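You operate a simulated robot arm through the tools that you are given. There is no shell and no other tool. Be economical: measure what you need, move in short steps, check, and stop when the job is done.

Carry out the task below with a simulated two-armed robot. There is one attempt and no reset: what you move stays moved.

## Task
Pick up the bottle from the top of the steel worktop with one hand, pass it to the other hand and put it on the top of the end belt. Set down upright: bottle.

It is judged by the outcome, as a careful person would: the job done as asked, and still so three seconds after it is handed in. It fails if anything else is knocked over, pushed out of place, dropped, spilled or broken.

## Robot
Two 7-joint arms with two-finger parallel grippers on one trunk, on a base that drives. Base frame: it is fixed to the floor where the robot stands at the start and does not move with it; the origin is under the middle of the robot, x ahead of it, y to its left, z up. Readings come in m, rad, newtons and seconds.
The left shoulder is at the start at [0.11, 0.169, 1.556], the right one opposite. With the tool pointing down near the work surface each hand reaches from about 0.44 to 0.74 m from the robot's upright axis, wherever it stands, measured 20 degrees to its own side. Places, roughly: top of the end belt [3.2, -2.2, 0.9]. Payload 1.57 kg a hand.
The tool frame of a hand sits at the grasp point between the pads (the TCP): z along the fingers, y along the line on which they close. The tips reach 0.03 m beyond it. Largest opening 0.08 m; finger width 0.017, thickness 0.012; the body of the gripper, 0.04 by 0.082 m, starts 0.08 m behind the TCP.
Orientation is told as [roll, pitch, yaw] about the base's x, y, z axes, in that order, counted from this pose: with the fingers straight down and closing along the base's y, the tool's x points along the base's -x, its y along +y and its z along -z.

## Interface
- The arms move only by the tool step_arm. It takes "left_moves", "right_moves" or both (then of equal length, played together; a hand with none holds still); each is a list that holds one entry, the list of rows, each a list of 7 numbers: the gripper command, from -1 (shut) to 1 (fully open), values between in proportion, then the shift along the tool's x, y, z in units of 200 mm (1.0 is 200 mm), then the turn, a rotation vector about the tool's x, y, z in units of 45 degrees (1.0 is 45 degrees). In form: [[[jaw, tx, ty, tz, rx, ry, rz], ...]]. A call has 1 to 12 rows; each row is the pose to reach, as a shift and turn from the pose commanded when the call began, along the tool's axes at that moment. A call with a number of a shift or a turn outside -1 to 1 is refused whole. Each row takes 0.2 s and may step no farther than 0.05 m and 0.15 rad from the row before; otherwise, or with a gripper value out of range, the whole call is refused. Where a pose cannot be reached the arm comes as near as it can. A force on the tool above 40 N (or 10 N above the force at the start of the call, whichever is more), or a blocked arm, ends the call early, and 0.2 s more pass. The fingers move at their own pace (about 0.072 m/s each) and stop on an object; they squeeze with about 38 N. The grip force told is the motor's: it shows also when the fingers shut on nothing. Time passes only in rows, and 0.2 s behind the last, so rows that repeat a pose let the fingers close. It gives the time, the measured TCP pose, the force on the tool (base axes), the opening and the grip force at its end, in the units of the frame above (readings bear some noise), with the torque about the TCP (base axes, N m) and any sound that the robot's microphone picked up.
- Cameras (640 x 400 px; columns grow to the right, rows downward): "scene" is now at [0.1641, -0.0031, 1.7356]; the picture's right is [0.00, -1.00, 0.00], its down [-0.71, -0.00, -0.70] and it looks along [0.70, 0.00, -0.71] (base axes); focal length 287 px, centre (320, 200). "left" rides on the left gripper at [0.072, 0.007, -0.122] in its tool frame; the picture's right is [-0.09, 1.00, 0.00], its down [-0.84, -0.08, -0.54] and it looks along [-0.54, -0.05, 0.84] (tool axes); focal length 238 px, centre (320, 200). "right" rides on the right gripper at [0.072, -0.007, -0.122] in its tool frame; the picture's right is [0.09, 1.00, 0.00], its down [-0.84, 0.08, -0.54] and it looks along [-0.54, 0.05, 0.84] (tool axes); focal length 238 px, centre (320, 200). There is no depth. A picture from a camera that has moved, and an enlarged one, comes with that camera's place and axes in the base frame and with its lens. The place of the scene camera against the robot may be out by one fixed shift of up to 0.012 m in any direction.
- get_image(camera): a new picture of that camera. No time passes.
- lift_body(by): slides the trunk up (or, below 0, down) by that many m; the arms and the scene camera ride with it, the base frame stays. It gives what a move gives, with no picture.
- base_move(legs): drives the robot by 1 to 6 legs, each [ahead, left, turn to the left] in m, m and rad, along the robot's own axes; the way and the turn of a leg run together, so that a leg with both is an arc; at most 1.5 m and 3.142 rad a leg. The arms and the cameras ride along, it lands a little off, and it stops where it bumps. It gives what a move gives.
- turn_head(pan, tilt): turns the head with the scene camera to pan (to the left, within 1.501 rad either way) and tilt (down, from -0.506 to 1.204), counted from straight ahead of the robot. It gives what a move gives.
- enlarge(camera, box): a new picture of the part [left, top, right, bottom] of that camera's present view, enlarged. No time passes.
- hand_in(): hands the job in; it is judged then, once.

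Go step by step. Nothing tells you exact positions but the pictures and the camera data: compare them with the known pose of the tool, close in by small moves and look again before you grip or let go. The budget is 120 turns and 100 pictures, counting those below and the enlarged ones. Unless the task says otherwise, let go and move clear before handing in, and close with one line.

The tools are called after "Emit:" as name(argument=value, ...) on one line, values as JSON. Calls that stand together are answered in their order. step_arm: Moves the arms, as the interface text tells. Its arguments: {"type":"object","properties":{"left_moves":{"type":"array"},"right_moves":{"type":"array"}},"required":[]} The other tools are called the same way: lift_body (by) slides the trunk up or down; base_move (legs) drives the base; turn_head (pan, tilt) turns the head that bears the scene camera; get_image (camera) takes a picture; enlarge (camera, box) takes an enlarged picture of a part of a camera's view; hand_in () hands the job in.

At the start:

```text
clock: 0.0
left_tool_pos: [0.6322, 0.3269, 1.2465]
left_tcp_rot: [0.0, 0.0, 0.0]
left_wrist_force: [-0.3, -0.6, 0.1]
left_moment: [0.01, 0.01, 0.0]
left_grip_width: 0.0799
left_grip_force: 0.0
right_tool_pos: [0.631, -0.329, 1.305]
right_tcp_rot: [0.0, -0.001, 0.0]
right_wrist_force: [0.9, 0.2, -0.7]
right_moment: [0.01, 0.01, 0.01]
right_grip_width: 0.08
right_grip_force: 0.0
trunk travel left (down, up): [-0.87, 0.02]
robot x, y, heading: [0.0037, -0.0017, -0.004]
head pan, tilt: [0.003, 0.794]
```

scene: 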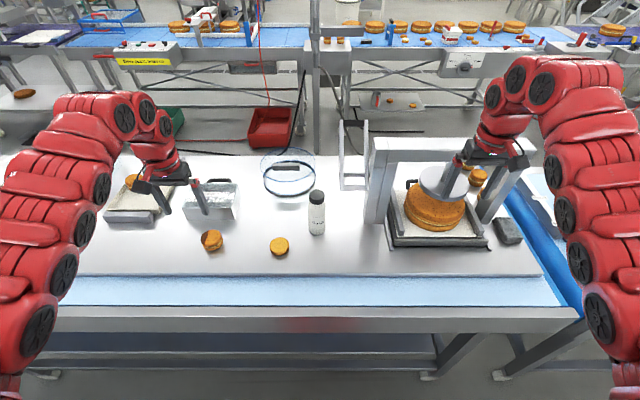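
right: 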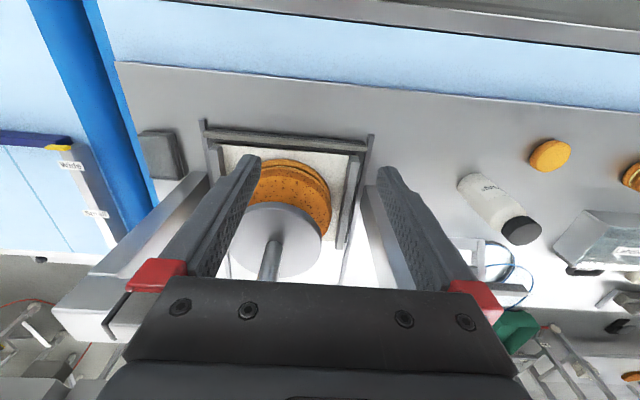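
left: 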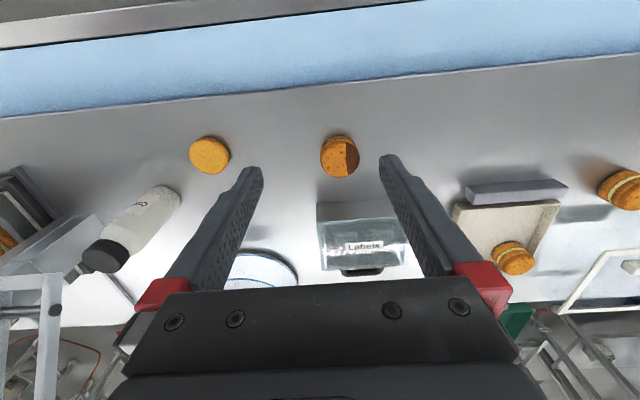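

The bottle stands near x≈0.77, y≈0.01, with its base at z≈0.98 and its top at about 1.13. Before moving I'll look toward the end belt to plan the route.

Emit:
turn_head(pan=-0.6, tilt=0.3)

Emit:
get_image(camera="scene")

Emit:
turn_head(pan=-1.3, tilt=0.5)

Emit:
get_image(camera="scene")

Emit:
turn_head(pan=0.0, tilt=0.8)

Emit:
enlarge(camera="scene", box=[220, 150, 420, 275])

```text
clock: 1.0
left_tool_pos: [0.6324, 0.3257, 1.2447]
left_tcp_rot: [-0.002, 0.0, -0.001]
left_wrist_force: [-0.1, -0.3, 0.5]
left_moment: [-0.01, 0.0, 0.0]
left_grip_width: 0.0802
left_grip_force: 0.1
right_tool_pos: [0.6313, -0.3302, 1.3053]
right_tcp_rot: [0.0, 0.0, -0.001]
right_wrist_force: [1.0, 0.6, -0.2]
right_moment: [0.03, 0.01, 0.05]
right_grip_width: 0.08
right_grip_force: 0.0
trunk travel left (down, up): [-0.87, 0.02]
robot x, y, heading: [-0.0001, 0.0021, 0.0]
head pan, tilt: [-0.6, 0.3]
```

```text
96 pictures are left
camera scene: at [0.1602, -0.056, 1.7794], right [-0.56, -0.83, 0.0], down [-0.24, 0.17, -0.95], along [0.79, -0.54, -0.3], focal length 287 px, centre (320, 200)
```

scene: 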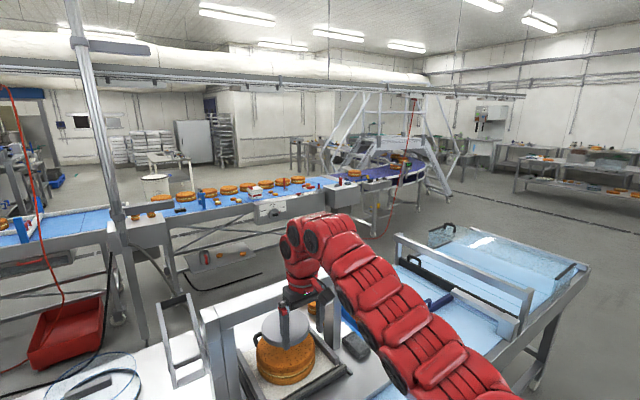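

```text
clock: 2.1
left_tool_pos: [0.6311, 0.327, 1.2444]
left_tcp_rot: [-0.001, 0.002, 0.0]
left_wrist_force: [0.5, 0.0, 1.1]
left_moment: [0.0, 0.0, -0.04]
left_grip_width: 0.0799
left_grip_force: 0.0
right_tool_pos: [0.6318, -0.33, 1.305]
right_tcp_rot: [-0.001, -0.001, -0.001]
right_wrist_force: [0.6, -0.3, -0.7]
right_moment: [0.01, 0.01, 0.05]
right_grip_width: 0.0801
right_grip_force: 0.0
trunk travel left (down, up): [-0.87, 0.02]
robot x, y, heading: [-0.0013, 0.0006, 0.002]
head pan, tilt: [-1.3, 0.499]
```

```text
95 pictures are left
camera scene: at [0.1076, -0.091, 1.7611], right [-0.96, -0.27, 0.0], down [-0.13, 0.46, -0.88], along [0.24, -0.85, -0.48], focal length 287 px, centre (320, 200)
```

scene: 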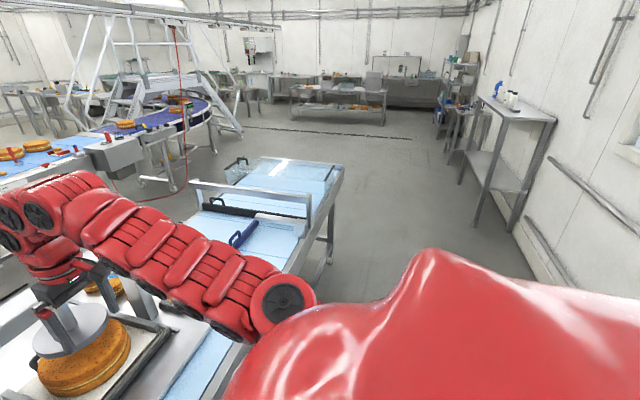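

```text
clock: 3.5
left_tool_pos: [0.6327, 0.3264, 1.2454]
left_tcp_rot: [-0.001, 0.0, 0.0]
left_wrist_force: [-0.4, 0.6, 0.0]
left_moment: [0.01, 0.05, 0.0]
left_grip_width: 0.0801
left_grip_force: 0.1
right_tool_pos: [0.6299, -0.3299, 1.3047]
right_tcp_rot: [0.002, -0.003, -0.002]
right_wrist_force: [-0.5, -0.2, -0.5]
right_moment: [-0.03, 0.0, -0.04]
right_grip_width: 0.08
right_grip_force: 0.1
trunk travel left (down, up): [-0.87, 0.02]
robot x, y, heading: [-0.002, -0.0002, -0.001]
head pan, tilt: [0.0, 0.799]
```

```text
3.20 times, centred on (320, 212) of scene
camera zoom: at [0.1638, -0.0035, 1.7351], right [0.0, -1.0, 0.0], down [-0.72, 0.0, -0.7], along [0.7, 0.0, -0.72], focal length 920 px, centre (320, 160)
```

zoom: 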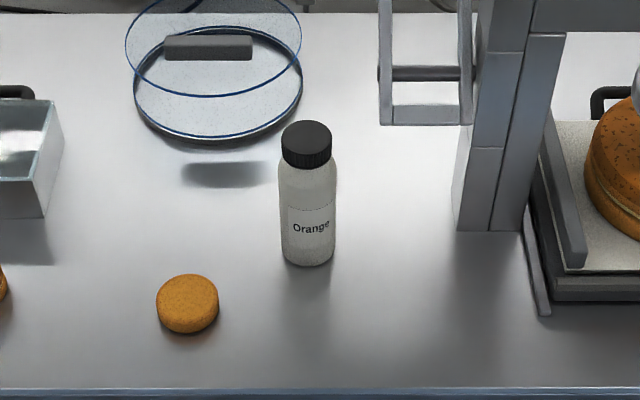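

The bottle is capped and upright, about 55 mm wide, with free table in front of it. I'll tilt the left hand forward and bring it in front of the bottle while staying high.

Emit:
step_arm(left_moves=[[[1, 0.03, -0.14, 0, 0, -0.13, 0], [1, 0.06, -0.28, 0, 0, -0.26, 0], [1, 0.1, -0.42, 0, 0, -0.39, 0], [1, 0.14, -0.56, 0, 0, -0.52, 0], [1, 0.17, -0.7, 0, 0, -0.65, 0], [1, 0.2, -0.84, 0, 0, -0.764, 0]]])

```text
clock: 5.1
left_tool_pos: [0.6383, 0.2685, 1.2337]
left_tcp_rot: [0.407, -0.25, -0.241]
left_wrist_force: [-0.3, -0.5, -0.6]
left_moment: [0.01, -0.03, 0.02]
left_grip_width: 0.0799
left_grip_force: 0.1
left hand out of reach, approached as far as the arm can: row 1, 2, 3, 4, 5
right_tool_pos: [0.63, -0.332, 1.3036]
right_tcp_rot: [0.001, -0.003, -0.001]
right_wrist_force: [-0.4, -1.0, 0.1]
right_moment: [0.06, -0.02, -0.01]
right_grip_width: 0.0799
right_grip_force: 0.1
trunk travel left (down, up): [-0.87, 0.02]
robot x, y, heading: [-0.0007, 0.0007, -0.0]
head pan, tilt: [0.0, 0.799]
stopped in row 6 (left hand): the arm was blocked; the commanded pose is now the measured one
```

The arm couldn't follow that posture and stopped short. I'll look at how it is now.

Emit:
get_image(camera="scene")

```text
93 pictures are left
camera scene: at [0.1627, -0.0075, 1.7353], right [0.0, -1.0, 0.0], down [-0.72, 0.0, -0.7], along [0.7, 0.0, -0.72], focal length 287 px, centre (320, 200)
```

scene: 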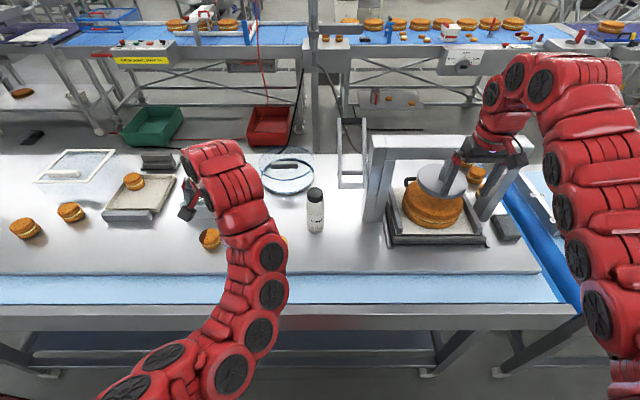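

The elbow swung inward when I tilted the hand over the table. I'll bring the left hand back to its straight-down pose, then back the base away so I can test tilts in free space.

Emit:
step_arm(left_moves=[[[1, 0.01, 0.06, -0.02, 0.095, 0.075, -0.047], [1, 0.015, 0.12, -0.03, 0.19, 0.15, -0.095], [1, 0.02, 0.18, -0.04, 0.285, 0.225, -0.142], [1, 0.03, 0.24, -0.05, 0.38, 0.3, -0.19], [1, 0.03, 0.29, -0.055, 0.475, 0.374, -0.237], [1, 0.03, 0.29, -0.055, 0.475, 0.374, -0.237]]])

Emit:
get_image(camera="scene")

```text
clock: 6.5
left_tool_pos: [0.6221, 0.2844, 1.221]
left_tcp_rot: [0.322, -0.213, -0.185]
left_wrist_force: [-0.2, 0.2, -0.6]
left_moment: [0.02, 0.0, 0.0]
left_grip_width: 0.08
left_grip_force: 0.1
left hand out of reach, approached as far as the arm can: row 1, 2, 3, 4, 5, 6
right_tool_pos: [0.6292, -0.3288, 1.3048]
right_tcp_rot: [0.002, 0.001, 0.002]
right_wrist_force: [0.5, 0.1, -0.9]
right_moment: [-0.01, -0.03, -0.01]
right_grip_width: 0.0802
right_grip_force: 0.0
trunk travel left (down, up): [-0.87, 0.02]
robot x, y, heading: [0.0053, -0.0002, 0.001]
head pan, tilt: [0.0, 0.799]
```

```text
92 pictures are left
camera scene: at [0.164, -0.003, 1.7351], right [0.0, -1.0, 0.0], down [-0.72, 0.0, -0.7], along [0.7, 0.0, -0.72], focal length 287 px, centre (320, 200)
```

scene: 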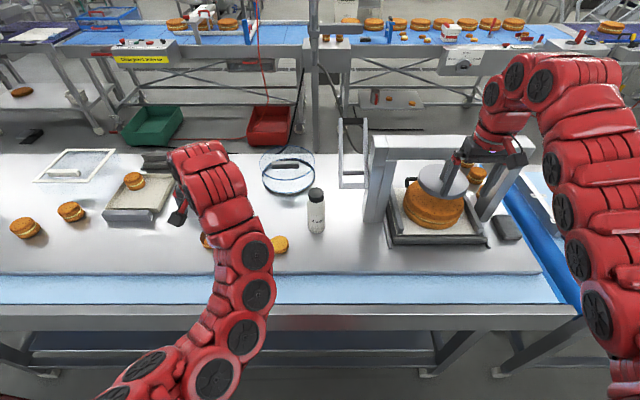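

The left arm is stuck with its elbow low. I'll raise the right hand clear of the press, then back the base away from the table.

Emit:
step_arm(right_moves=[[[1, 0, 0, -0.2, 0, 0, 0], [1, 0, 0, -0.35, 0, 0, 0], [1, 0, 0, -0.5, 0, 0, 0]]])

Emit:
base_move(legs=[[-0.6, 0, 0]])

Emit:
get_image(camera="scene")

```text
clock: 7.3
left_tool_pos: [0.6237, 0.2839, 1.2204]
left_tcp_rot: [0.32, -0.213, -0.188]
left_wrist_force: [0.0, -0.1, -0.5]
left_moment: [0.0, 0.0, -0.02]
left_grip_width: 0.0799
left_grip_force: 0.0
right_tool_pos: [0.6612, -0.3388, 1.3209]
right_tcp_rot: [-0.001, -0.002, 0.001]
right_wrist_force: [0.1, 0.7, -0.1]
right_moment: [-0.01, 0.05, 0.0]
right_grip_width: 0.0798
right_grip_force: 0.1
right hand out of reach, approached as far as the arm can: row 1, 2, 3
trunk travel left (down, up): [-0.87, 0.02]
robot x, y, heading: [0.0008, -0.0003, 0.002]
head pan, tilt: [0.0, 0.799]
```

```text
clock: 10.7
left_tool_pos: [0.023, 0.2838, 1.2206]
left_tcp_rot: [0.321, -0.211, -0.183]
left_wrist_force: [0.4, -0.3, -0.3]
left_moment: [-0.01, 0.01, 0.0]
left_grip_width: 0.08
left_grip_force: 0.1
right_tool_pos: [0.0642, -0.3385, 1.3212]
right_tcp_rot: [0.001, -0.002, 0.003]
right_wrist_force: [-0.2, 1.3, -0.4]
right_moment: [-0.04, -0.02, 0.02]
right_grip_width: 0.0802
right_grip_force: 0.1
trunk travel left (down, up): [-0.87, 0.02]
robot x, y, heading: [-0.6002, -0.0027, -0.001]
head pan, tilt: [0.0, 0.799]
```

```text
91 pictures are left
camera scene: at [-0.4347, -0.0039, 1.735], right [0.0, -1.0, 0.0], down [-0.72, 0.0, -0.7], along [0.7, 0.0, -0.72], focal length 287 px, centre (320, 200)
```

scene: 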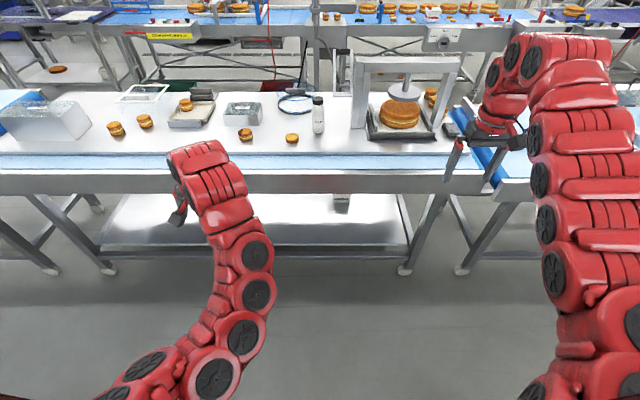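

Both hands are near the top of their workspace, about 0.3 m below the shoulders, so the arms need to work lower. I'll move both hands down 0.1 m and see how they respond.

Emit:
step_arm(left_moves=[[[1, 0, 0, 0.2, 0, 0, 0], [1, 0, 0, 0.35, 0, 0, 0], [1, 0, 0, 0.5, 0, 0, 0], [1, 0, 0, 0.5, 0, 0, 0]]], right_moves=[[[1, 0, 0, 0.2, 0, 0, 0], [1, 0, 0, 0.35, 0, 0, 0], [1, 0, 0, 0.5, 0, 0, 0], [1, 0, 0, 0.5, 0, 0, 0]]])

```text
clock: 11.7
left_tool_pos: [0.0484, 0.3124, 1.1296]
left_tcp_rot: [0.322, -0.213, -0.185]
left_wrist_force: [0.1, 0.7, -0.3]
left_moment: [0.01, 0.01, -0.01]
left_grip_width: 0.0799
left_grip_force: 0.1
right_tool_pos: [0.0648, -0.3388, 1.2218]
right_tcp_rot: [0.0, -0.002, 0.002]
right_wrist_force: [0.5, 0.4, 0.8]
right_moment: [-0.01, 0.0, 0.03]
right_grip_width: 0.08
right_grip_force: 0.0
trunk travel left (down, up): [-0.87, 0.02]
robot x, y, heading: [-0.602, -0.003, 0.004]
head pan, tilt: [0.0, 0.799]
```

Relative commands start from the pose the hand actually reached, which is useful. Next I'll turn the left hand back to straight down at the lower height.

Emit:
step_arm(left_moves=[[[1, 0.1, 0, 0.06, 0.095, 0.076, -0.047], [1, 0.2, 0, 0.12, 0.19, 0.152, -0.094], [1, 0.3, 0, 0.18, 0.286, 0.228, -0.141], [1, 0.35, 0, 0.24, 0.382, 0.303, -0.187], [1, 0.35, 0, 0.3, 0.382, 0.303, -0.187]]])

Emit:
get_image(camera="scene")

```text
clock: 12.9
left_tool_pos: [-0.0042, 0.3408, 1.0586]
left_tcp_rot: [-0.001, -0.001, 0.001]
left_wrist_force: [0.0, 0.0, 0.8]
left_moment: [-0.01, -0.01, -0.01]
left_grip_width: 0.08
left_grip_force: 0.1
right_tool_pos: [0.0647, -0.339, 1.2197]
right_tcp_rot: [0.001, -0.001, 0.004]
right_wrist_force: [-0.7, -0.8, 0.1]
right_moment: [-0.01, 0.01, 0.02]
right_grip_width: 0.08
right_grip_force: 0.2
trunk travel left (down, up): [-0.87, 0.02]
robot x, y, heading: [-0.5989, -0.0008, 0.007]
head pan, tilt: [0.0, 0.799]
```

```text
90 pictures are left
camera scene: at [-0.4353, -0.0043, 1.7351], right [0.0, -1.0, 0.0], down [-0.72, 0.0, -0.7], along [0.7, 0.0, -0.72], focal length 287 px, centre (320, 200)
```

scene: 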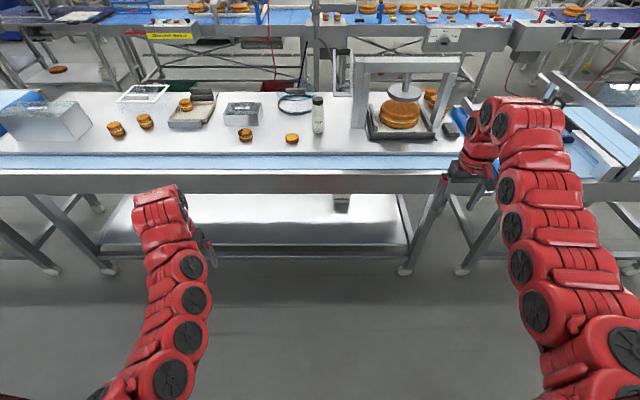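

The left hand is straight down again and in a good posture. I'll test a forward tilt of 0.785 rad here in free space.

Emit:
step_arm(left_moves=[[[1, 0, 0, 0, 0, -0.17, 0], [1, 0, 0, 0, 0, -0.34, 0], [1, 0, 0, 0, 0, -0.5, 0], [1, 0, 0, 0, 0, -0.67, 0], [1, 0, 0, 0, 0, -0.84, 0], [1, 0, 0, 0, 0, -1, 0]]])

Emit:
get_image(camera="scene")

```text
clock: 14.3
left_tool_pos: [-0.0044, 0.3406, 1.0582]
left_tcp_rot: [0.0, -0.792, 0.002]
left_wrist_force: [0.3, 0.0, 0.3]
left_moment: [-0.04, 0.01, 0.02]
left_grip_width: 0.0799
left_grip_force: 0.1
right_tool_pos: [0.0639, -0.3394, 1.2212]
right_tcp_rot: [0.0, -0.002, 0.004]
right_wrist_force: [-0.3, 0.3, 0.2]
right_moment: [-0.04, 0.0, -0.06]
right_grip_width: 0.0797
right_grip_force: 0.0
trunk travel left (down, up): [-0.87, 0.02]
robot x, y, heading: [-0.6002, -0.0041, 0.001]
head pan, tilt: [0.0, 0.799]
```

```text
89 pictures are left
camera scene: at [-0.4366, -0.0038, 1.7352], right [0.0, -1.0, 0.0], down [-0.72, 0.0, -0.7], along [0.7, 0.0, -0.72], focal length 287 px, centre (320, 200)
```

scene: 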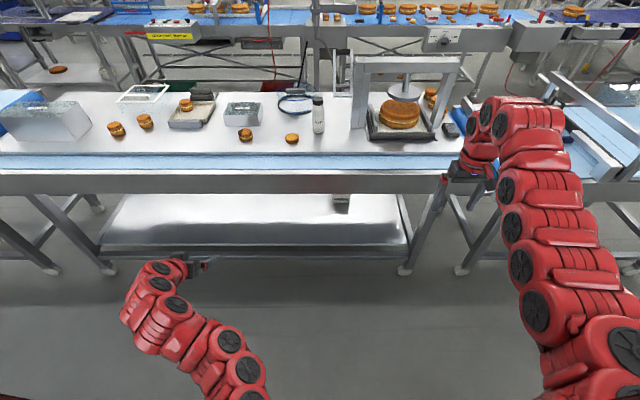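

The forward tilt works at this height. I'll bring the left hand nearer the centre line with a little more tilt, and tuck the right hand back.

Emit:
step_arm(left_moves=[[[1, 0.03, -0.19, -0.03, 0, -0.03, 0], [1, 0.06, -0.38, -0.06, 0, -0.06, 0], [1, 0.1, -0.57, -0.1, 0, -0.09, 0], [1, 0.13, -0.76, -0.13, 0, -0.12, 0], [1, 0.16, -0.95, -0.16, 0, -0.14, 0]]], right_moves=[[[1, 0.15, 0, 0, 0, 0, 0], [1, 0.3, 0, 0, 0, 0, 0], [1, 0.45, 0, 0, 0, 0, 0], [1, 0.6, 0, 0, 0, 0, 0], [1, 0.75, 0, 0, 0, 0, 0]]])

Emit:
get_image(camera="scene")

Emit:
get_image(camera="left")

```text
clock: 15.5
left_tool_pos: [-0.0503, 0.1506, 1.0568]
left_tcp_rot: [0.001, -0.896, 0.0]
left_wrist_force: [-0.5, 0.2, -0.5]
left_moment: [0.0, 0.02, 0.0]
left_grip_width: 0.0804
left_grip_force: 0.2
right_tool_pos: [0.0129, -0.34, 1.2218]
right_tcp_rot: [-0.001, -0.002, 0.005]
right_wrist_force: [-0.2, 0.5, -0.5]
right_moment: [0.01, 0.01, 0.01]
right_grip_width: 0.0802
right_grip_force: 0.0
right hand out of reach, approached as far as the arm can: row 2, 3, 4, 5
trunk travel left (down, up): [-0.87, 0.02]
robot x, y, heading: [-0.5986, 0.002, 0.003]
head pan, tilt: [0.0, 0.799]
```

```text
88 pictures are left
camera scene: at [-0.4367, -0.004, 1.7352], right [0.0, -1.0, 0.0], down [-0.72, 0.0, -0.7], along [0.7, 0.0, -0.72], focal length 287 px, centre (320, 200)
```

scene: 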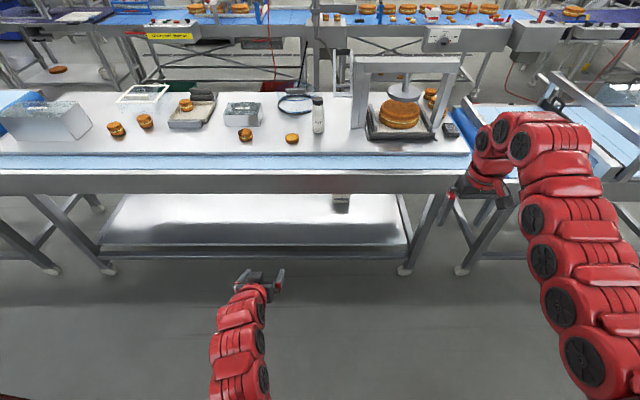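

```text
87 pictures are left
camera left: at [-0.1895, 0.1562, 1.0765], right [0.06, 1.0, 0.07], down [0.1, -0.08, 0.99], along [0.99, -0.05, -0.1], focal length 238 px, centre (320, 200)
```

left: 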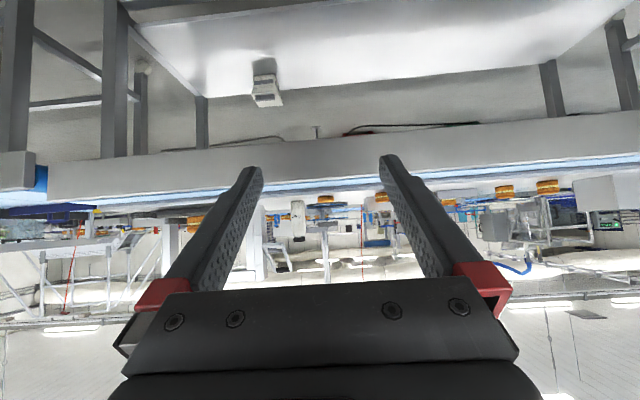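

The left camera sees the bottle nearly level, and upside-down in the image. I'll enlarge that view to fix the bottle's base and top heights.

Emit:
enlarge(camera="left", box=[240, 165, 400, 265])

```text
4.00 times, centred on (320, 215) of left
camera zoom: at [-0.1895, 0.1562, 1.0765], right [0.06, 1.0, 0.07], down [0.1, -0.08, 0.99], along [0.99, -0.05, -0.1], focal length 953 px, centre (320, 140)
```

zoom: 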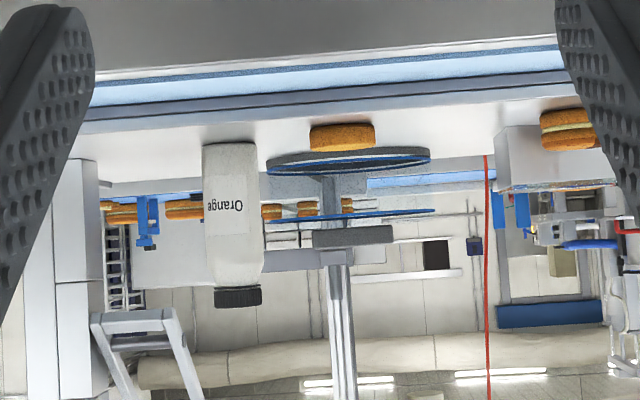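

The bottle is at about (0.77, 0.014), with its base near z 0.978 and top near 1.139. I'll drive so the tilted left hand lines up in front of it.

Emit:
base_move(legs=[[0, -0.137, 0], [0.45, 0, 0]])

Emit:
get_image(camera="scene")

Emit:
get_image(camera="left")

```text
clock: 19.1
left_tool_pos: [0.3959, 0.0101, 1.0557]
left_tcp_rot: [-0.001, -0.899, -0.005]
left_wrist_force: [-0.3, -0.6, -0.6]
left_moment: [0.03, 0.01, 0.01]
left_grip_width: 0.0802
left_grip_force: 0.0
right_tool_pos: [0.4561, -0.4804, 1.2204]
right_tcp_rot: [0.0, -0.003, -0.003]
right_wrist_force: [-0.2, 0.6, 0.4]
right_moment: [0.01, 0.02, 0.0]
right_grip_width: 0.0801
right_grip_force: 0.1
trunk travel left (down, up): [-0.87, 0.02]
robot x, y, heading: [-0.1582, -0.1402, -0.002]
head pan, tilt: [0.0, 0.799]
```

```text
85 pictures are left
camera scene: at [0.0084, -0.1423, 1.7353], right [0.0, -1.0, 0.0], down [-0.72, 0.0, -0.7], along [0.7, 0.0, -0.72], focal length 287 px, centre (320, 200)
```

scene: 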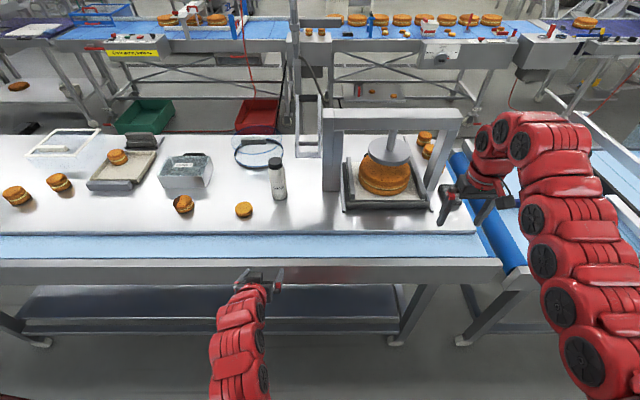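

```text
84 pictures are left
camera left: at [0.2567, 0.0174, 1.0767], right [0.06, 1.0, 0.07], down [0.1, -0.08, 0.99], along [0.99, -0.06, -0.1], focal length 238 px, centre (320, 200)
```

left: 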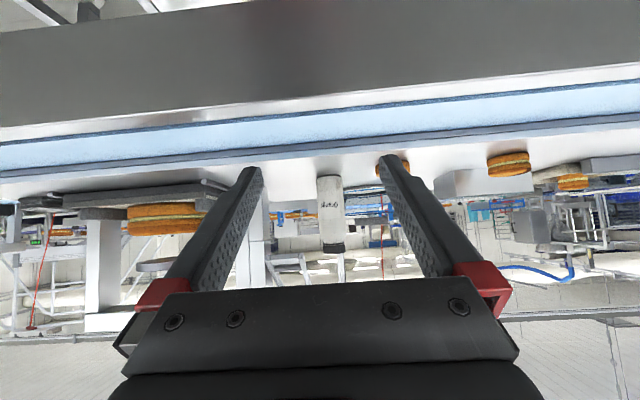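

The alignment looks good: bottle y≈0.012, hand y≈0.010. I'll drive forward 0.2 m.

Emit:
base_move(legs=[[0.2, 0, 0]])

Emit:
get_image(camera="scene")

Emit:
get_image(camera="left")

```text
clock: 20.8
left_tool_pos: [0.5939, 0.0119, 1.0571]
left_tcp_rot: [0.001, -0.897, -0.003]
left_wrist_force: [0.5, 0.4, 0.7]
left_moment: [0.02, -0.02, 0.01]
left_grip_width: 0.0802
left_grip_force: 0.1
right_tool_pos: [0.6551, -0.4791, 1.2216]
right_tcp_rot: [0.001, -0.003, 0.001]
right_wrist_force: [0.2, 0.5, 0.4]
right_moment: [0.0, -0.02, -0.04]
right_grip_width: 0.0801
right_grip_force: 0.1
trunk travel left (down, up): [-0.87, 0.02]
robot x, y, heading: [0.0445, -0.1364, -0.003]
head pan, tilt: [0.0, 0.799]
```

```text
83 pictures are left
camera scene: at [0.2065, -0.1424, 1.7354], right [0.0, -1.0, 0.0], down [-0.72, 0.0, -0.7], along [0.7, 0.0, -0.72], focal length 287 px, centre (320, 200)
```

scene: 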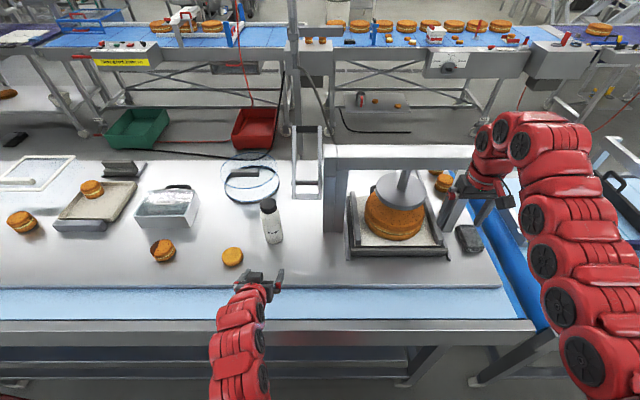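

```text
82 pictures are left
camera left: at [0.4549, 0.0177, 1.0769], right [0.06, 1.0, 0.07], down [0.1, -0.08, 0.99], along [0.99, -0.05, -0.1], focal length 238 px, centre (320, 200)
```

left: 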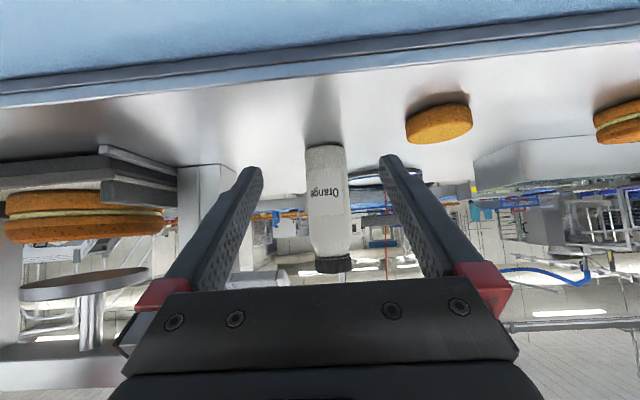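

Bottle centre is at about x 0.775, y 0.012, and the fingers straddle that line. I'll go forward 0.1 m and lower 25 mm first, then check.

Emit:
step_arm(left_moves=[[[1, -0.05, 0, 0.12, 0, 0, 0], [1, -0.1, 0, 0.24, 0, 0, 0], [1, -0.16, 0, 0.36, 0, 0, 0], [1, -0.215, 0.005, 0.469, 0, 0, 0]]])

Emit:
get_image(camera="left")

Emit:
get_image(camera="scene")

```text
clock: 21.8
left_tool_pos: [0.6972, 0.0109, 1.0322]
left_tcp_rot: [0.001, -0.897, -0.004]
left_wrist_force: [0.1, 0.4, -0.3]
left_moment: [0.0, 0.0, 0.0]
left_grip_width: 0.0799
left_grip_force: 0.0
right_tool_pos: [0.659, -0.4783, 1.2216]
right_tcp_rot: [0.0, -0.002, 0.0]
right_wrist_force: [0.3, 0.0, 0.5]
right_moment: [0.01, -0.01, -0.06]
right_grip_width: 0.08
right_grip_force: 0.0
trunk travel left (down, up): [-0.87, 0.02]
robot x, y, heading: [0.0464, -0.1401, 0.001]
head pan, tilt: [0.0, 0.799]
```

```text
81 pictures are left
camera left: at [0.5577, 0.0183, 1.0515], right [0.06, 1.0, 0.07], down [0.1, -0.08, 0.99], along [0.99, -0.05, -0.1], focal length 238 px, centre (320, 200)
```

left: 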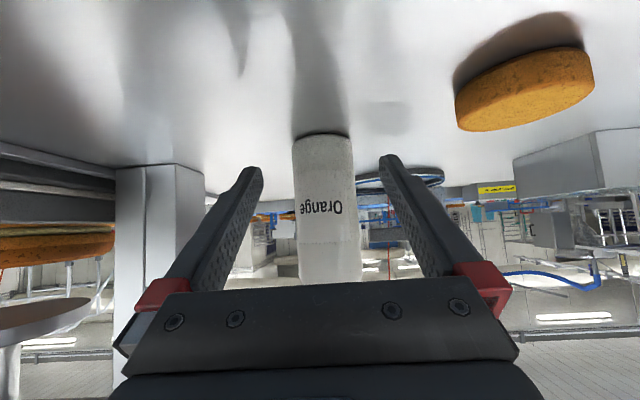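

```text
80 pictures are left
camera scene: at [0.2091, -0.1423, 1.7351], right [0.0, -1.0, 0.0], down [-0.72, 0.0, -0.7], along [0.7, 0.0, -0.72], focal length 287 px, centre (320, 200)
```

scene: 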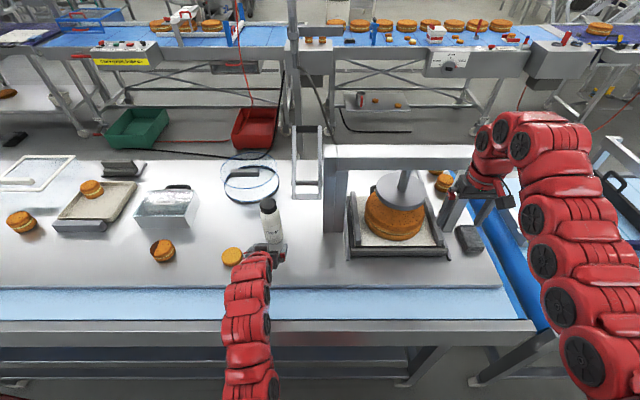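

Bottle centre is still at about x 0.776, y 0.014. I'll slide the open fingers around it.

Emit:
step_arm(left_moves=[[[1, -0.08, 0.015, 0.1, 0, 0, 0], [1, -0.16, 0.015, 0.2, 0, 0, 0], [1, -0.25, 0.015, 0.313, 0, 0, 0]]])

Emit:
get_image(camera="left")

Emit:
enlarge(camera="scene", box=[200, 180, 340, 268])

```text
clock: 22.6
left_tool_pos: [0.7759, 0.0144, 1.0318]
left_tcp_rot: [0.001, -0.897, -0.003]
left_wrist_force: [0.0, 0.8, 0.3]
left_moment: [-0.01, 0.04, 0.03]
left_grip_width: 0.0802
left_grip_force: 0.0
right_tool_pos: [0.6578, -0.479, 1.2209]
right_tcp_rot: [0.0, -0.003, -0.001]
right_wrist_force: [-0.2, 0.3, 0.2]
right_moment: [-0.03, -0.01, -0.01]
right_grip_width: 0.0801
right_grip_force: 0.1
trunk travel left (down, up): [-0.87, 0.02]
robot x, y, heading: [0.0475, -0.1403, 0.002]
head pan, tilt: [0.0, 0.799]
```

```text
79 pictures are left
camera left: at [0.6373, 0.0215, 1.0511], right [0.06, 1.0, 0.07], down [0.1, -0.08, 0.99], along [0.99, -0.05, -0.1], focal length 238 px, centre (320, 200)
```

left: 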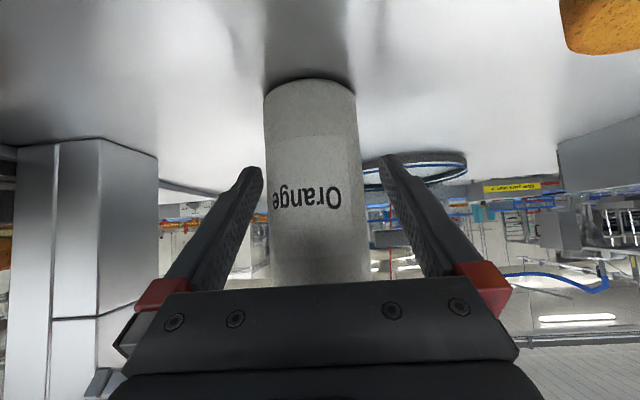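

```text
4.55 times, centred on (270, 224) of scene
camera zoom: at [0.2095, -0.1425, 1.735], right [0.0, -1.0, 0.0], down [-0.72, 0.0, -0.7], along [0.7, 0.0, -0.72], focal length 1306 px, centre (547, 91)
```

zoom: 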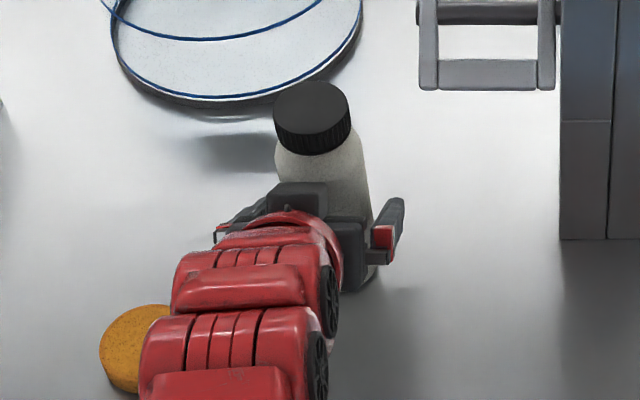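

The bottle is centred between the fingers. Closing now.

Emit:
step_arm(left_moves=[[[0.3, -0.01, 0, 0.01, 0, 0, 0], [-0.3, -0.01, 0, 0.01, 0, 0, 0], [-1, -0.01, 0, 0.01, 0, 0, 0], [-1, -0.01, 0, 0.01, 0, 0, 0], [-1, -0.01, 0, 0.01, 0, 0, 0]]])

Emit:
get_image(camera="left")

```text
clock: 23.8
left_tool_pos: [0.7778, 0.0149, 1.0313]
left_tcp_rot: [0.0, -0.896, -0.004]
left_wrist_force: [-0.2, 0.8, -0.3]
left_moment: [0.12, 0.05, 0.02]
left_grip_width: 0.0571
left_grip_force: 38.1
right_tool_pos: [0.6576, -0.4785, 1.222]
right_tcp_rot: [0.0, -0.003, 0.001]
right_wrist_force: [0.0, -0.1, 0.3]
right_moment: [0.02, 0.01, 0.02]
right_grip_width: 0.0801
right_grip_force: 0.1
trunk travel left (down, up): [-0.87, 0.02]
robot x, y, heading: [0.0446, -0.1382, 0.0]
head pan, tilt: [0.0, 0.799]
```

```text
77 pictures are left
camera left: at [0.6389, 0.0213, 1.0514], right [0.06, 1.0, 0.07], down [0.1, -0.08, 0.99], along [0.99, -0.05, -0.1], focal length 238 px, centre (320, 200)
```

left: 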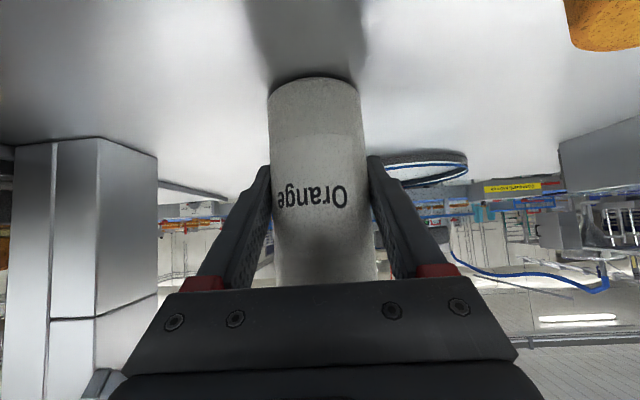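

The grip is firm at 57 mm. I'll lift 60 mm and then back off.

Emit:
step_arm(left_moves=[[[-1, -0.06, 0, -0.047, 0, 0, 0], [-1, -0.12, 0, -0.094, 0, 0, 0], [-1, -0.18, 0, -0.14, 0, 0, 0], [-1, -0.234, 0, -0.187, 0, 0, 0], [-1, -0.234, 0, -0.187, 0, 0, 0]]])

Emit:
get_image(camera="left")

```text
clock: 24.9
left_tool_pos: [0.7796, 0.0159, 1.0909]
left_tcp_rot: [0.002, -0.895, -0.004]
left_wrist_force: [-0.2, -0.2, -4.1]
left_moment: [0.02, 0.04, -0.04]
left_grip_width: 0.057
left_grip_force: 38.1
right_tool_pos: [0.6578, -0.4794, 1.2216]
right_tcp_rot: [0.0, -0.001, 0.001]
right_wrist_force: [1.2, 0.2, 0.5]
right_moment: [0.01, 0.0, 0.02]
right_grip_width: 0.0801
right_grip_force: 0.1
trunk travel left (down, up): [-0.87, 0.02]
robot x, y, heading: [0.0444, -0.1363, 0.002]
head pan, tilt: [0.0, 0.799]
```

```text
76 pictures are left
camera left: at [0.6395, 0.0217, 1.1106], right [0.06, 1.0, 0.07], down [0.1, -0.08, 0.99], along [0.99, -0.05, -0.1], focal length 238 px, centre (320, 200)
```

left: 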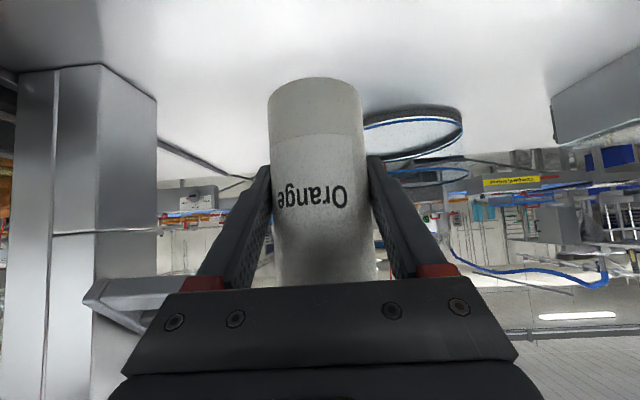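

The bottle is lifted, weighing about 0.4 kg. I'll back away from the worktop.

Emit:
base_move(legs=[[-0.65, 0, 0]])

Emit:
get_image(camera="scene")

```text
clock: 28.6
left_tool_pos: [0.1331, 0.0128, 1.0906]
left_tcp_rot: [0.0, -0.895, -0.009]
left_wrist_force: [-0.3, -0.1, -3.9]
left_moment: [0.0, 0.01, -0.03]
left_grip_width: 0.0568
left_grip_force: 38.2
right_tool_pos: [0.0086, -0.4805, 1.22]
right_tcp_rot: [-0.001, -0.001, -0.006]
right_wrist_force: [0.5, 0.5, 0.2]
right_moment: [0.02, 0.01, 0.04]
right_grip_width: 0.0803
right_grip_force: 0.1
trunk travel left (down, up): [-0.87, 0.02]
robot x, y, heading: [-0.604, -0.137, -0.012]
head pan, tilt: [0.0, 0.799]
```

```text
75 pictures are left
camera scene: at [-0.4369, -0.1412, 1.735], right [-0.01, -1.0, 0.0], down [-0.72, 0.0, -0.7], along [0.7, 0.0, -0.72], focal length 287 px, centre (320, 200)
```

scene: 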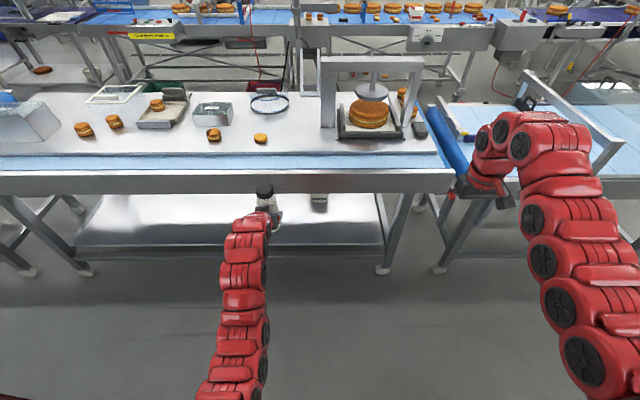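

Now I'll set up the hand-over in free space. First I'll bring the bottle to the robot's centre line and a little lower.

Emit:
step_arm(left_moves=[[[-1, 0.1, -0.13, -0.047, 0, 0, 0], [-1, 0.2, -0.26, -0.094, 0, 0, 0], [-1, 0.3, -0.39, -0.141, 0, 0, 0], [-1, 0.4, -0.52, -0.188, 0, 0, 0], [-1, 0.51, -0.65, -0.235, 0, 0, 0], [-1, 0.51, -0.65, -0.235, 0, 0, 0]]])

Emit:
get_image(camera="scene")

```text
clock: 29.9
left_tool_pos: [0.0315, -0.1156, 1.0409]
left_tcp_rot: [0.0, -0.893, -0.009]
left_wrist_force: [0.3, 0.0, -4.3]
left_moment: [0.05, 0.04, 0.0]
left_grip_width: 0.0572
left_grip_force: 38.1
right_tool_pos: [0.0083, -0.4803, 1.2216]
right_tcp_rot: [0.0, -0.002, -0.005]
right_wrist_force: [0.7, -0.3, 0.1]
right_moment: [-0.08, 0.02, 0.0]
right_grip_width: 0.0801
right_grip_force: 0.0
trunk travel left (down, up): [-0.87, 0.02]
robot x, y, heading: [-0.6031, -0.1349, -0.007]
head pan, tilt: [0.0, 0.799]
```

```text
74 pictures are left
camera scene: at [-0.4374, -0.1407, 1.735], right [-0.01, -1.0, 0.0], down [-0.72, 0.0, -0.7], along [0.7, 0.0, -0.72], focal length 287 px, centre (320, 200)
```

scene: 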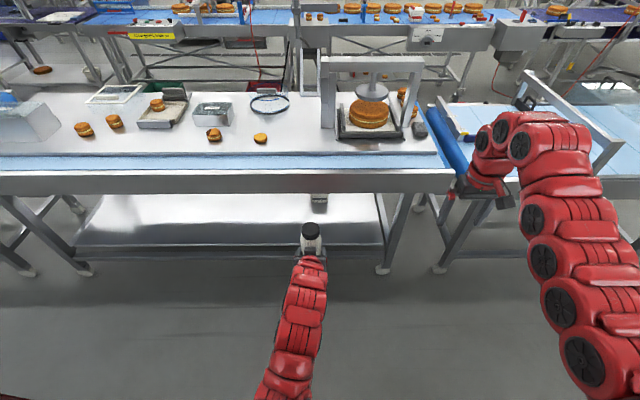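

The left hand holds the bottle on the centre line, with its top at about z 1.149. I'll bring the right hand over at z 1.22, above the cap.

Emit:
step_arm(right_moves=[[[1, -0.01, 0.18, 0, 0, 0, 0], [1, -0.02, 0.36, 0, 0, 0, 0], [1, -0.04, 0.54, 0, 0, 0, 0], [1, -0.05, 0.72, 0, 0, 0, 0], [1, -0.06, 0.9, 0, 0, 0, 0]]])

Emit:
get_image(camera="right")

Emit:
get_image(camera="scene")

```text
clock: 31.1
left_tool_pos: [0.0314, -0.1138, 1.0396]
left_tcp_rot: [-0.004, -0.894, -0.007]
left_wrist_force: [0.5, 0.2, -3.1]
left_moment: [-0.02, 0.03, 0.01]
left_grip_width: 0.0569
left_grip_force: 37.7
right_tool_pos: [0.0377, -0.3622, 1.2307]
right_tcp_rot: [-0.002, -0.001, -0.004]
right_wrist_force: [0.8, -0.4, 0.7]
right_moment: [-0.03, 0.04, -0.02]
right_grip_width: 0.0801
right_grip_force: 0.0
right hand out of reach, approached as far as the arm can: row 1, 2, 3, 4, 5
trunk travel left (down, up): [-0.87, 0.02]
robot x, y, heading: [-0.6043, -0.1328, -0.012]
head pan, tilt: [0.0, 0.799]
```

```text
73 pictures are left
camera right: at [-0.0339, -0.3681, 1.3528], right [-0.09, 1.0, 0.0], down [0.84, 0.07, 0.54], along [0.54, 0.05, -0.84], focal length 238 px, centre (320, 200)
```

right: 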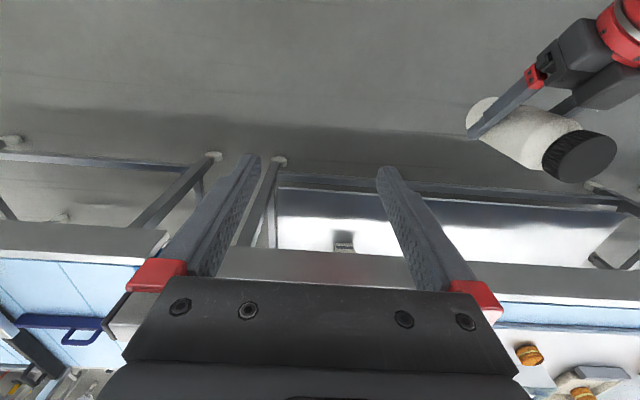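

```text
72 pictures are left
camera scene: at [-0.4354, -0.1376, 1.7348], right [-0.01, -1.0, 0.0], down [-0.72, 0.0, -0.7], along [0.7, -0.01, -0.72], focal length 287 px, centre (320, 200)
```

scene: 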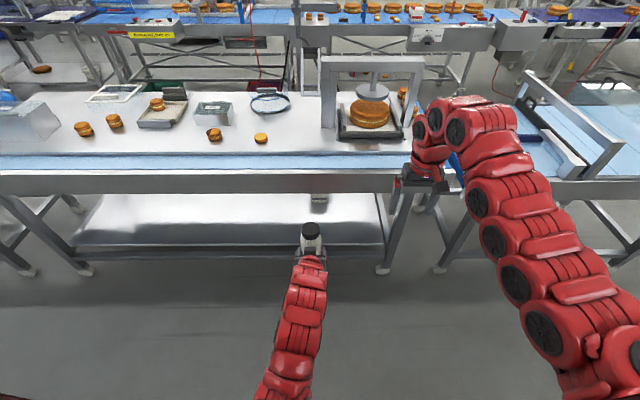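

The right hand is at the top edge of its reach here. I'll lower both hands by about 0.15 m.

Emit:
step_arm(left_moves=[[[-1, 0.1, 0, 0.08, 0, 0, 0], [-1, 0.2, 0, 0.16, 0, 0, 0], [-1, 0.3, 0, 0.24, 0, 0, 0], [-1, 0.4, 0, 0.32, 0, 0, 0], [-1, 0.5, 0, 0.4, 0, 0, 0], [-1, 0.586, 0, 0.468, 0, 0, 0]]], right_moves=[[[1, 0, 0, 0.13, 0, 0, 0], [1, 0, 0, 0.26, 0, 0, 0], [1, 0, 0, 0.39, 0, 0, 0], [1, 0, 0, 0.52, 0, 0, 0], [1, 0, 0, 0.65, 0, 0, 0], [1, 0, 0, 0.75, 0, 0, 0]]])

```text
clock: 32.5
left_tool_pos: [0.0309, -0.1173, 0.8904]
left_tcp_rot: [-0.002, -0.894, -0.008]
left_wrist_force: [-0.6, -0.2, -4.9]
left_moment: [-0.03, 0.03, 0.0]
left_grip_width: 0.057
left_grip_force: 38.0
right_tool_pos: [0.0379, -0.3673, 1.0788]
right_tcp_rot: [-0.001, -0.002, -0.005]
right_wrist_force: [-0.2, -0.8, 0.3]
right_moment: [0.02, 0.0, -0.03]
right_grip_width: 0.0797
right_grip_force: 0.0
trunk travel left (down, up): [-0.87, 0.02]
robot x, y, heading: [-0.6043, -0.1387, -0.009]
head pan, tilt: [0.0, 0.799]
```

The bottle top is now at about z 0.998 and the right fingertips at 1.049. Moving the right hand inward.

Emit:
step_arm(right_moves=[[[1, 0, 0.2, 0, 0, 0, 0], [1, 0, 0.4, 0, 0, 0, 0], [1, 0, 0.6, 0, 0, 0, 0], [1, 0, 0.8, 0, 0, 0, 0]]])

Emit:
get_image(camera="right")

Emit:
get_image(camera="scene")

```text
clock: 33.5
left_tool_pos: [0.0299, -0.1161, 0.8908]
left_tcp_rot: [-0.003, -0.895, -0.01]
left_wrist_force: [0.0, -0.4, -3.6]
left_moment: [-0.04, -0.04, -0.02]
left_grip_width: 0.0568
left_grip_force: 37.8
right_tool_pos: [0.0373, -0.2055, 1.0794]
right_tcp_rot: [0.0, -0.001, -0.006]
right_wrist_force: [0.1, 1.1, -0.2]
right_moment: [0.0, -0.03, 0.01]
right_grip_width: 0.08
right_grip_force: 0.0
trunk travel left (down, up): [-0.87, 0.02]
robot x, y, heading: [-0.6028, -0.1388, -0.005]
head pan, tilt: [0.0, 0.799]
```

```text
71 pictures are left
camera right: at [-0.0347, -0.2116, 1.2015], right [-0.09, 1.0, 0.0], down [0.84, 0.07, 0.54], along [0.54, 0.05, -0.84], focal length 238 px, centre (320, 200)
```

right: 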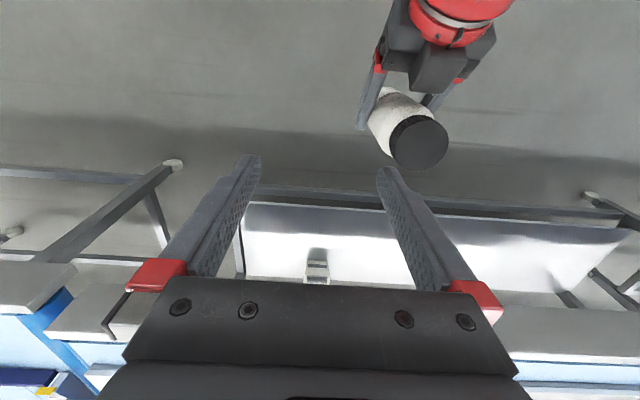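

```text
70 pictures are left
camera scene: at [-0.4375, -0.139, 1.735], right [-0.01, -1.0, 0.0], down [-0.72, 0.0, -0.7], along [0.7, -0.01, -0.72], focal length 287 px, centre (320, 200)
```

scene: 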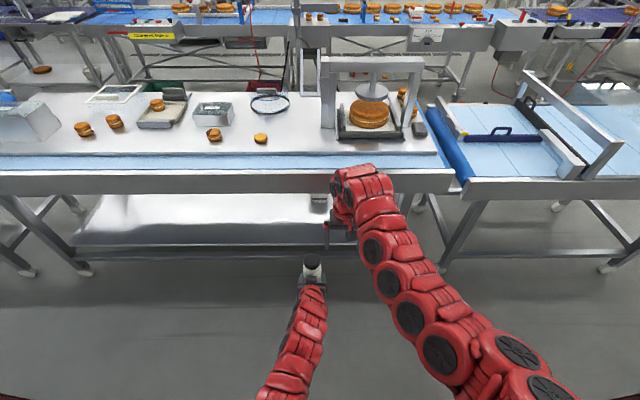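

The cap centre triangulates to (0.030, -0.117), as predicted. Moving the right hand directly above it.

Emit:
step_arm(right_moves=[[[1, 0.01, 0.2, 0, 0, 0, 0], [1, 0.025, 0.4425, 0, 0, 0, 0], [1, 0.025, 0.4425, 0, 0, 0, 0]]])

Emit:
get_image(camera="right")

Emit:
get_image(camera="left")

Emit:
get_image(camera="scene")

```text
clock: 34.4
left_tool_pos: [0.0301, -0.1186, 0.8913]
left_tcp_rot: [0.002, -0.896, -0.011]
left_wrist_force: [-0.9, -0.7, -2.7]
left_moment: [0.02, 0.01, 0.03]
left_grip_width: 0.0569
left_grip_force: 38.3
right_tool_pos: [0.0341, -0.1205, 1.0803]
right_tcp_rot: [0.001, -0.001, -0.007]
right_wrist_force: [-0.5, -0.8, -0.1]
right_moment: [0.02, 0.01, -0.01]
right_grip_width: 0.0802
right_grip_force: 0.0
trunk travel left (down, up): [-0.87, 0.02]
robot x, y, heading: [-0.6005, -0.137, -0.004]
head pan, tilt: [0.0, 0.799]
```

```text
69 pictures are left
camera right: at [-0.0393, -0.1267, 1.2025], right [-0.09, 1.0, 0.0], down [0.84, 0.07, 0.54], along [0.54, 0.05, -0.84], focal length 238 px, centre (320, 200)
```

right: 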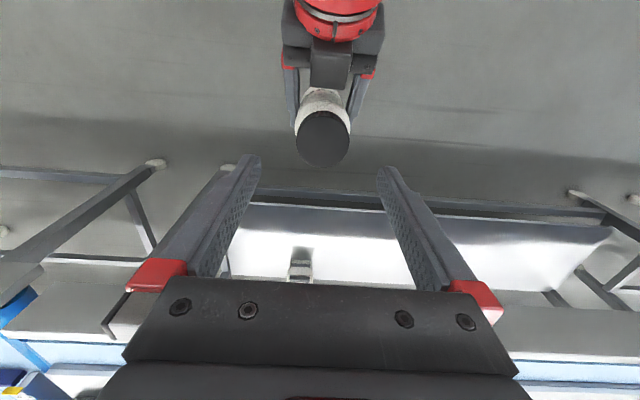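

```text
68 pictures are left
camera left: at [-0.1082, -0.1101, 0.9109], right [0.07, 1.0, 0.07], down [0.1, -0.08, 0.99], along [0.99, -0.06, -0.1], focal length 238 px, centre (320, 200)
```

left: 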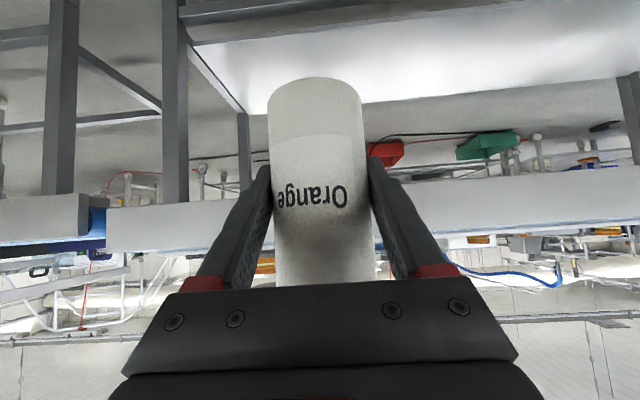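

```text
67 pictures are left
camera scene: at [-0.438, -0.1437, 1.7351], right [-0.01, -1.0, 0.0], down [-0.72, 0.01, -0.7], along [0.7, 0.0, -0.72], focal length 287 px, centre (320, 200)
```

scene: 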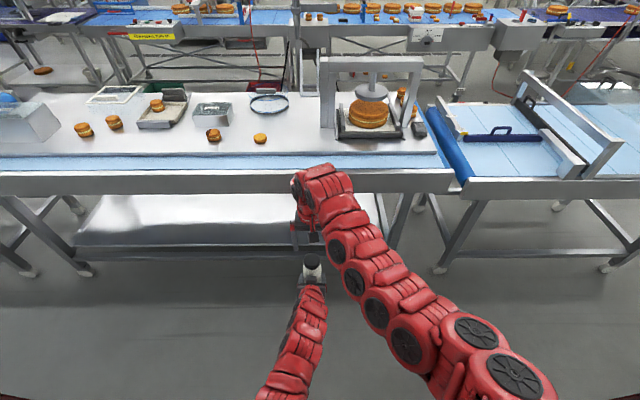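

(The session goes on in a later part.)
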